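You operate a simulated robot arm through the tools that you are given. There is no shell and no other tool. Be economical: measure what you need, move in short steps, check, and stop when the job is done.

Carry out the task below with a simulated robot arm. There is one attempt and no reset: what you move stays moved.

Task
Put one of the capsules from the top of the table on the flat card there.

It is judged by the outcome, as a careful person would: the job done as asked, and still so three seconds after it is handed in. It fails if anything else is knocked over, pushed out of place, dropped, spilled or broken.

Robot
A 6-joint arm with a two-finger parallel gripper, fixed in place. Base frame: the origin is at the foot of the arm, x ahead of it, y to its left, z up; the work surface is at about z = 0.8. Units: m, degrees, N and s.
With the tool pointing down near the work surface it reaches from about 0.26 to 0.68 m from the base axis. Its first joint turns from -66.0 to 66.0 degrees. Payload 2.9 kg.
The tool frame sits at the grasp point between the pads (the TCP): z along the fingers, y along the line on which they close. The tips reach 0.03 m beyond it. Largest opening 0.11 m; finger width 0.02, thickness 0.01; the body of the gripper, 0.048 by 0.112 m, starts 0.055 m behind the TCP.
Orientation is that of the tool frame in the base frame, as a unit quaternion [x, y, z, w]. With the fingers straight down and closing along the base's y, the tool's x points along the base's -x, its y along +y and its z along -z.

Tools
- The arm moves only by the tool nudge_tool. Its argument "steps" is a list of rows, each a list of 3 entries, a list of its own where there are three numbers: the opening, from 0 (shut) to 1 (fully open), then the shift along the tool's x, y, z in m, then the turn, a rotation vector about the tool's x, y, z in degrees. In form: [[grip, [x, y, z], [ax, ay, az]], ...]. A call has 1 to 10 rows; each row is the pose to reach, as a shift and turn from the pose commanded when the call began, along the tool's axes at that moment. Rows are played at 5 a second. More than 0.05 m and 8.6 degrees between two rows, or a gripper value outside its range, and nothing of the call is played. Where a pose cannot be reached the arm comes as near as it can. A force on the tool above 40 N (or 10 N above the force at the start of the call, whichever is more), or a blocked arm, ends the call early, and 0.2 s more pass. The fingers move at their own pace (about 0.108 m/s each) and stop on an object; they squeeze with about 26 N. The grip force told is the motor's: it shows also when the fingers shut on nothing. Time passes only in rows, and 0.2 s behind the last, so rows that repeat a pose let the fingers close. It gives the time, the measured TCP pose, the force on the tool (base axes), the opening and the grip force at its end, in the units of the frame above (readings bear some noise).
- Cameras (640 x 400 px; columns grow to the right, rows downward): "scene" is fixed at [0.0871, 0.4477, 1.3778]; the picture's right is [-0.60, -0.80, 0.00], its down [-0.51, 0.38, -0.77] and it looks along [0.62, -0.46, -0.64] (base axes); focal length 327 px, centre (320, 200). "wrist" rides on the gripper at [-0.036, 0, -0.057] in the tool frame; the picture's right is [0.00, -1.00, 0.00], its down [0.97, 0.00, -0.24] and it looks along [0.24, 0.00, 0.97] (tool axes); focal length 218 px, centre (320, 200). There is no depth. A picture from a camera that has moved, and an enlarged one, comes with that camera's place and axes in the base frame and with its lens.
- snapshot(camera): a new picture of that camera. No time passes.
- enlarge(camera, box): a new picture of the part [left, top, right, bottom] of that camera's present view, enlarged. No time passes.
- finish_job(): hands the job in; it is judged then, once.

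Work in short steps. Places have to be worked out from the pictures, the camera data and where the tool is seen: move nearer, look again, correct. Check each grasp and each placing, and mend what went wrong. You have 90 turns and 36 pictures in all, those below and enlarged ones among them. Open the gripper and draw the arm clear of the work before you hand the job in, unless the task says otherwise; then end with one line.

The tools are called after "Request:" as name(argument=value, ...) on one line, values as JSON. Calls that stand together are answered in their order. nudge_tool: Moves the arm, as the interface text tells. Its arguments: {"type":"object","properties":{"steps":{"type":"array"}},"required":["steps"]} The other tools are called the same way: snapshot (camera) takes a picture; enlarge (camera, box) takes an enlarged picture of a part of a camera's view; finish_job () hands the job in.

At the start:

```text
clock: 0.0
eef_pos: [0.4168, 0.127, 1.0529]
ee_rot: [0.0, 1.0, 0.0, 0.0]
contact_force: [-1.3, -0.1, 0.3]
opening: 0.1101
gripper_force: 0.0
```

scene: 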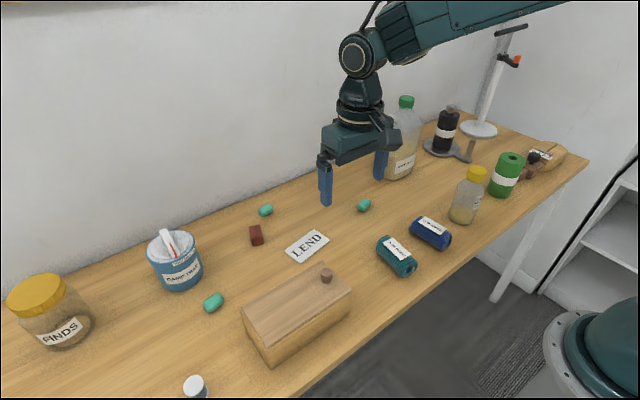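
wrist: 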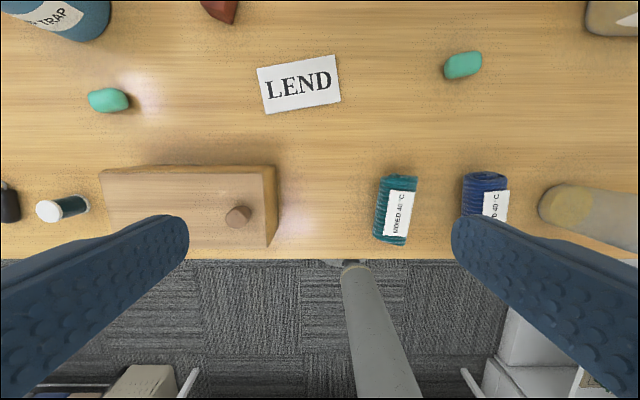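

The capsules look like the three teal pieces. The right one is near (0.55, -0.045) and the card near (0.53, 0.155). I'll look closer at that capsule before moving.

Request:
enlarge(camera="wrist", box=[400, 20, 528, 100])

Request:
enlarge(camera="scene", box=[220, 150, 412, 270])

```text
5.00 times, centred on (464, 60) of wrist
camera zoom: at [0.4524, 0.1277, 1.1104], right [0.0, -1.0, 0.0], down [-0.97, 0.0, 0.24], along [-0.24, 0.0, -0.97], focal length 1091 px, centre (-400, 900)
```

zoom: 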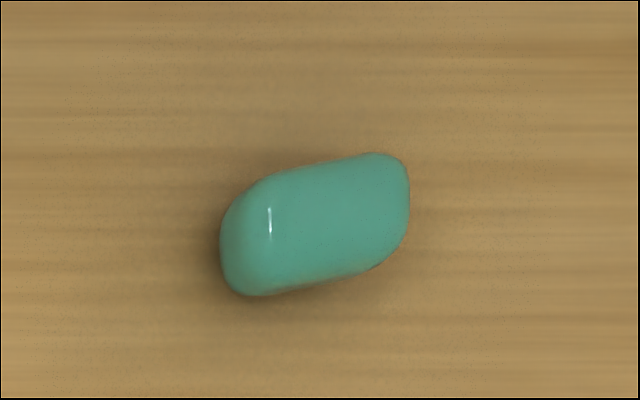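

```text
3.33 times, centred on (316, 210) of scene
camera zoom: at [0.0871, 0.4477, 1.3778], right [-0.6, -0.8, 0.0], down [-0.51, 0.38, -0.77], along [0.62, -0.46, -0.64], focal length 1089 px, centre (333, 167)
```

zoom: 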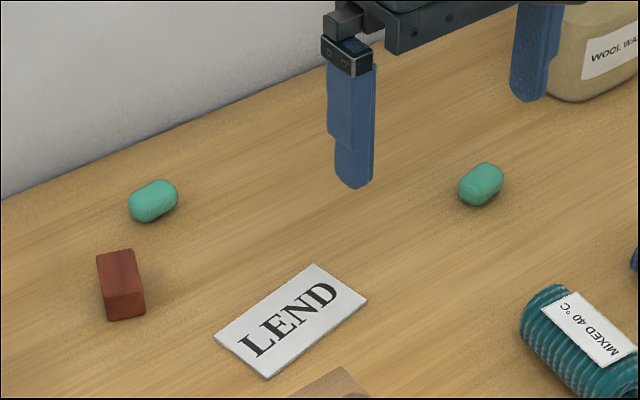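

The capsule lies about 14° off the y axis. I'll move over it while turning 76° so the fingers close across its short side.

Request:
nudge_tool(steps=[[1, [-0.0147, -0.0193, 0.008], [0, 0, 8.44]], [1, [-0.0293, -0.0387, 0.016], [0, 0, 16.89]], [1, [-0.044, -0.058, 0.023], [0, 0, 25.33]], [1, [-0.0587, -0.0773, 0.031], [0, 0, 33.78]], [1, [-0.0733, -0.0967, 0.039], [0, 0, 42.22]], [1, [-0.088, -0.116, 0.047], [0, 0, 50.67]], [1, [-0.1027, -0.1353, 0.054], [0, 0, 59.11]], [1, [-0.1173, -0.1547, 0.062], [0, 0, 67.56]], [1, [-0.132, -0.174, 0.07], [0, 0, 76]], [1, [-0.132, -0.174, 0.07], [0, 0, 76]]])

Request:
snapshot(camera="wrist")

```text
clock: 2.2
eef_pos: [0.549, -0.0455, 0.9816]
ee_rot: [0.616, 0.788, 0.0, 0.0]
contact_force: [-0.4, -0.4, 0.8]
opening: 0.1099
gripper_force: 0.0
```

```text
31 pictures are left
camera wrist: at [0.5571, -0.081, 1.0397], right [-0.97, -0.24, 0.0], down [-0.23, 0.94, 0.24], along [-0.06, 0.23, -0.97], focal length 218 px, centre (320, 200)
```

wrist: 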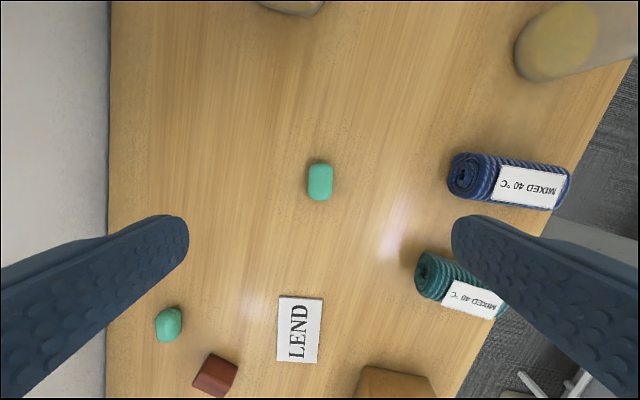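

The capsule is centred between the fingers and aligned, near (0.548, -0.047). I'll descend in stages to just above the table.

Request:
nudge_tool(steps=[[1, [0, 0, 0.03], [0, 0, 0]], [1, [0, 0, 0.06], [0, 0, 0]], [1, [0, 0, 0.085], [0, 0, 0]], [1, [0, 0, 0.105], [0, 0, 0]], [1, [0, 0, 0.12], [0, 0, 0]], [1, [0, 0, 0.13], [0, 0, 0]], [1, [0, 0, 0.13], [0, 0, 0]]])

Request:
snapshot(camera="wrist")

Request:
enlarge(camera="scene", box=[284, 140, 444, 240])

```text
clock: 3.8
eef_pos: [0.548, -0.045, 0.8522]
ee_rot: [0.615, 0.788, 0.0, 0.001]
contact_force: [-0.6, 0.3, 0.9]
opening: 0.11
gripper_force: 0.0
```

```text
30 pictures are left
camera wrist: at [0.5572, -0.0809, 0.91], right [-0.97, -0.24, 0.0], down [-0.23, 0.94, 0.24], along [-0.06, 0.23, -0.97], focal length 218 px, centre (320, 200)
```

wrist: 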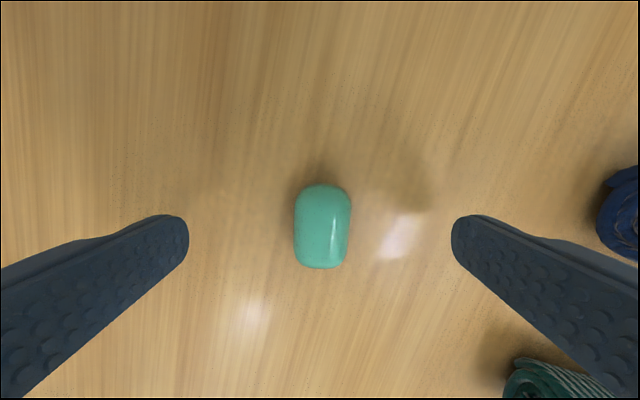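

```text
4.00 times, centred on (364, 190) of scene
camera zoom: at [0.0871, 0.4477, 1.3778], right [-0.6, -0.8, 0.0], down [-0.51, 0.38, -0.77], along [0.62, -0.46, -0.64], focal length 1307 px, centre (144, 240)
```

zoom: 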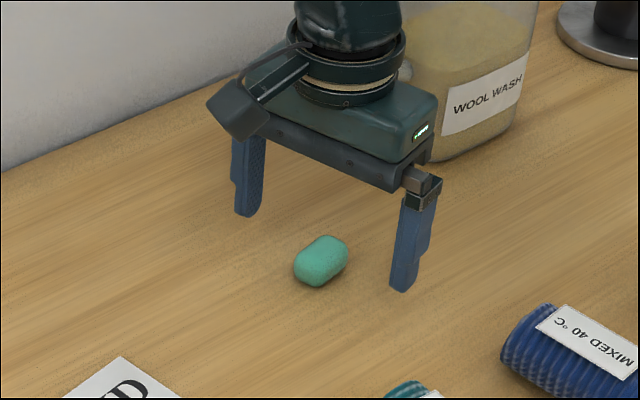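

Both fingers straddle the capsule with clearance. I'll go down the last 16 mm, shift 2 mm and close.

Request:
nudge_tool(steps=[[1, [-0.002, 0, 0.008], [0, 0, 0]], [1, [-0.002, 0, 0.015], [0, 0, 0]], [0.5, [-0.002, 0, 0.015], [0, 0, 0]], [0, [-0.002, 0, 0.015], [0, 0, 0]], [0, [-0.002, 0, 0.015], [0, 0, 0]], [0, [-0.002, 0, 0.015], [0, 0, 0]], [0, [-0.002, 0, 0.015], [0, 0, 0]]])

Request:
snapshot(camera="wrist")

```text
clock: 5.4
eef_pos: [0.5498, -0.0467, 0.8371]
ee_rot: [0.615, 0.789, 0.0, -0.001]
contact_force: [-0.8, -0.2, 1.2]
opening: 0.0247
gripper_force: 25.9
```

```text
28 pictures are left
camera wrist: at [0.5573, -0.0822, 0.8956], right [-0.97, -0.24, 0.0], down [-0.23, 0.94, 0.24], along [-0.06, 0.23, -0.97], focal length 218 px, centre (320, 200)
```

wrist: 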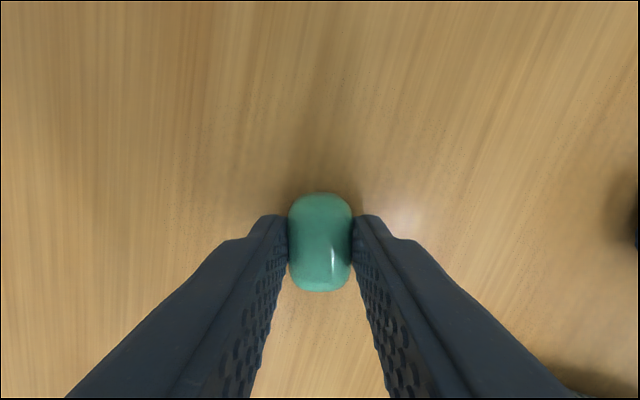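

The capsule is gripped, with a 25 mm opening and 26 N. I'll lift it 8 cm and begin moving toward the card.

Request:
nudge_tool(steps=[[0, [0, 0, -0.02], [0, 0, 0]], [0, [0, 0, -0.05], [0, 0, 0]], [0, [0, 0, -0.08], [0, 0, 0]], [0, [0.033, 0.005, -0.09], [0, 0, 0]], [0, [0.066, 0.01, -0.09], [0, 0, 0]], [0, [0.1, 0.015, -0.09], [0, 0, 0]], [0, [0.133, 0.02, -0.09], [0, 0, 0]], [0, [0.166, 0.026, -0.09], [0, 0, 0]], [0, [0.198, 0.031, -0.09], [0, 0, 0]], [0, [0.198, 0.031, -0.09], [0, 0, 0]]])

Request:
snapshot(camera="wrist")

Request:
snapshot(camera="scene")

```text
clock: 7.6
eef_pos: [0.5312, 0.1536, 0.9262]
ee_rot: [0.615, 0.788, 0.0, 0.0]
contact_force: [-0.3, 0.8, 0.1]
opening: 0.0247
gripper_force: 26.5
```

```text
27 pictures are left
camera wrist: at [0.54, 0.1174, 0.9844], right [-0.97, -0.24, 0.0], down [-0.23, 0.94, 0.24], along [-0.06, 0.23, -0.97], focal length 218 px, centre (320, 200)
```

wrist: 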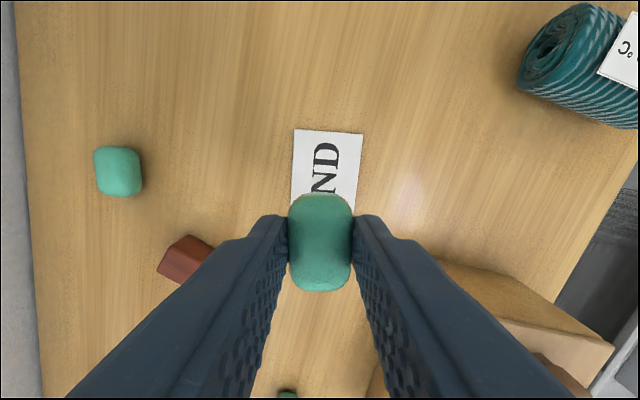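

```text
26 pictures are left
```

scene: 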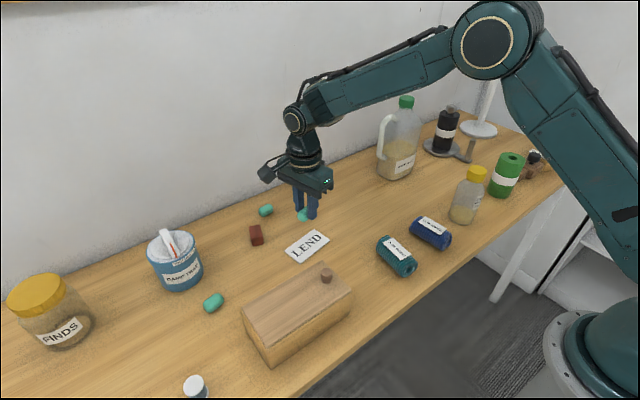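

The capsule is held over the card. From this view the card's centre is about 3 mm along tool +x and 4 mm along tool -y, and the box corner clears by more than 1 cm. I'll correct for that and descend to just above the card.

Request:
nudge_tool(steps=[[0, [0.003, -0.004, 0.02], [0, 0, 0]], [0, [0.003, -0.004, 0.045], [0, 0, 0]], [0, [0.003, -0.004, 0.065], [0, 0, 0]], [0, [0.003, -0.004, 0.075], [0, 0, 0]], [0, [0.003, -0.004, 0.075], [0, 0, 0]]])

Request:
enlarge(camera="scene", box=[244, 190, 372, 270])

Request:
snapshot(camera="wrist")

```text
clock: 8.8
eef_pos: [0.5264, 0.1549, 0.8528]
ee_rot: [0.615, 0.788, 0.0, -0.001]
contact_force: [-0.2, -0.1, -0.8]
opening: 0.0248
gripper_force: 26.3
```

```text
5.00 times, centred on (308, 230) of scene
camera zoom: at [0.0871, 0.4477, 1.3778], right [-0.6, -0.8, 0.0], down [-0.51, 0.38, -0.77], along [0.62, -0.46, -0.64], focal length 1633 px, centre (380, 50)
```

zoom: 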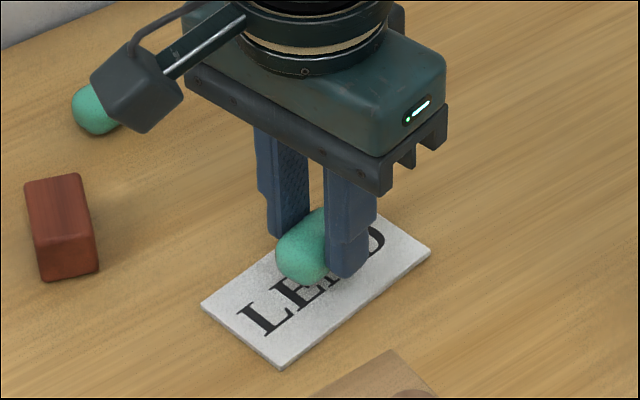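

```text
24 pictures are left
camera wrist: at [0.5354, 0.119, 0.9099], right [-0.97, -0.24, 0.0], down [-0.23, 0.94, 0.24], along [-0.06, 0.23, -0.97], focal length 218 px, centre (320, 200)
```

wrist: 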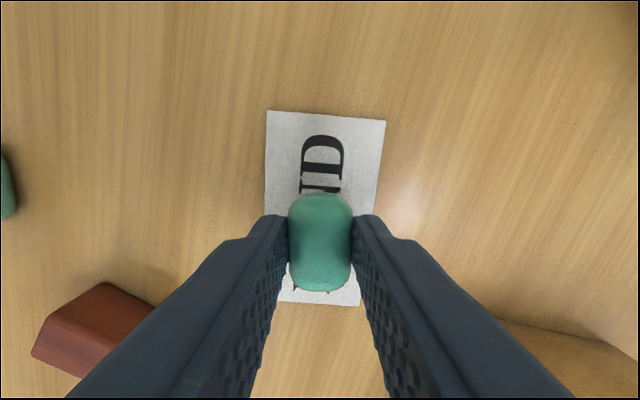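

The capsule is centred on the card and about 13–15 mm above it. I'll lower in small steps and watch the force.

Request:
nudge_tool(steps=[[0, [0, 0, 0.004], [0, 0, 0]], [0, [0, 0, 0.007], [0, 0, 0]], [0, [0, 0, 0.009], [0, 0, 0]], [0, [0, 0, 0.01], [0, 0, 0]], [0, [0, 0, 0.01], [0, 0, 0]]])

Request:
enlarge(camera="scene", box=[268, 205, 348, 255])

```text
clock: 10.0
eef_pos: [0.526, 0.1547, 0.8418]
ee_rot: [0.616, 0.788, 0.0, 0.0]
contact_force: [0.0, 0.2, -0.2]
opening: 0.025
gripper_force: 26.4
```

```text
8.00 times, centred on (308, 230) of scene
camera zoom: at [0.0871, 0.4477, 1.3778], right [-0.6, -0.8, 0.0], down [-0.51, 0.38, -0.77], along [0.62, -0.46, -0.64], focal length 2613 px, centre (416, -40)
```

zoom: 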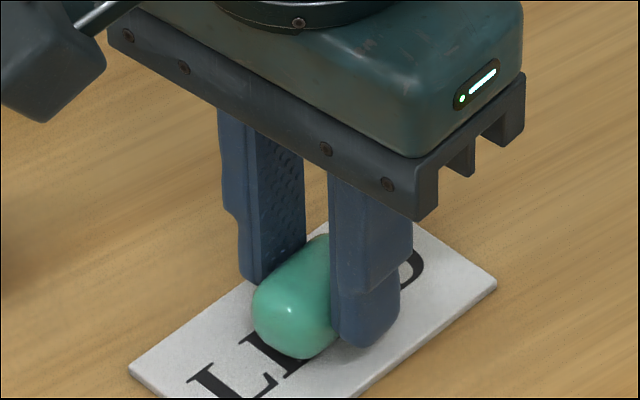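

There's no contact force yet, so the capsule is still slightly above the card. I'll lower it 1 mm at a time.

Request:
nudge_tool(steps=[[0, [0, 0, 0.001], [0, 0, 0]], [0, [0, 0, 0.002], [0, 0, 0]], [0, [0, 0, 0.002], [0, 0, 0]]])

```text
clock: 10.8
eef_pos: [0.5284, 0.1534, 0.8414]
ee_rot: [0.615, 0.788, 0.001, 0.001]
contact_force: [-0.6, -0.2, 5.4]
opening: 0.0249
gripper_force: 26.3
```

A 5 N upward force shows the capsule is touching the card. I'll ease off half a millimetre and open gently to about 5 cm.

Request:
nudge_tool(steps=[[0, [0, 0, -0.0007], [0, 0, 0]], [0.24, [0, 0, -0.0007], [0, 0, 0]], [0.3, [0, 0, -0.0007], [0, 0, 0]], [0.38, [0, 0, -0.0007], [0, 0, 0]], [0.48, [0, 0, -0.0007], [0, 0, 0]], [0.48, [0, 0, -0.0007], [0, 0, 0]]])

Request:
snapshot(camera="wrist")

```text
clock: 12.2
eef_pos: [0.5277, 0.155, 0.8403]
ee_rot: [0.615, 0.788, 0.0, 0.0]
contact_force: [-1.0, 0.7, 0.6]
opening: 0.0528
gripper_force: 0.0
```

```text
22 pictures are left
camera wrist: at [0.5351, 0.1185, 0.8993], right [-0.97, -0.24, 0.0], down [-0.23, 0.94, 0.24], along [-0.06, 0.23, -0.97], focal length 218 px, centre (320, 200)
```

wrist: 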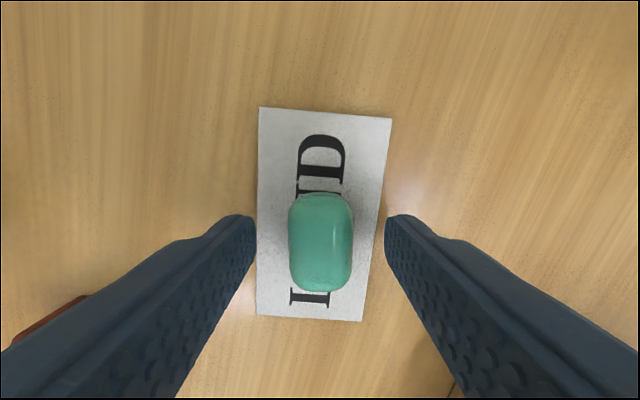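

The capsule rests free at the card's centre. I'll rise straight up and check.

Request:
nudge_tool(steps=[[0.48, [0, 0, -0.015], [0, 0, 0]], [0.48, [0, 0, -0.04], [0, 0, 0]], [0.48, [0, 0, -0.08], [0, 0, 0]], [0.48, [0, 0, -0.12], [0, 0, 0]], [0.48, [0, 0, -0.16], [0, 0, 0]], [0.48, [0, 0, -0.2], [0, 0, 0]], [1, [0, 0, -0.2], [0, 0, 0]], [1, [0, 0, -0.2], [0, 0, 0]]])

Request:
snapshot(camera="scene")

Request:
enlarge(camera="scene", box=[244, 190, 372, 270])

```text
clock: 14.0
eef_pos: [0.5266, 0.1557, 1.0433]
ee_rot: [0.616, 0.788, -0.001, -0.001]
contact_force: [0.1, -0.4, -0.6]
opening: 0.1099
gripper_force: 0.1
```

```text
21 pictures are left
```

scene: 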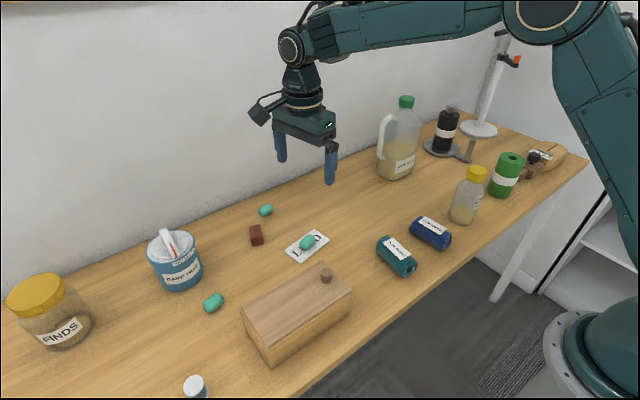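

```text
5.00 times, centred on (308, 230) of scene
camera zoom: at [0.0871, 0.4477, 1.3778], right [-0.6, -0.8, 0.0], down [-0.51, 0.38, -0.77], along [0.62, -0.46, -0.64], focal length 1633 px, centre (380, 50)
```

zoom: 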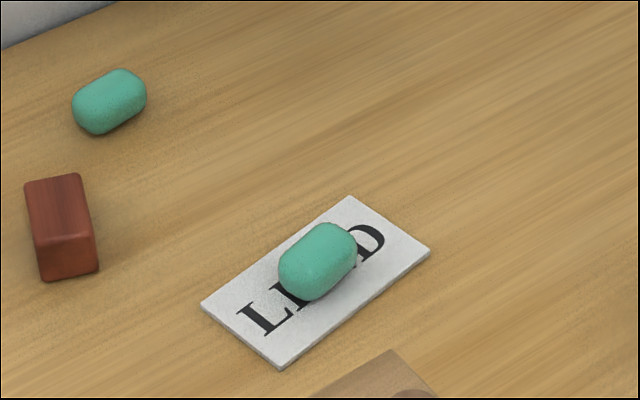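

The capsule sits in the middle of the card, nothing else has moved, and the arm is clear with the gripper open. I'm handing the job in.

Request:
finish_job()

```text
The job is handed in.
```

One teal capsule now rests in the middle of the LEND card, and nothing else on the table was disturbed.
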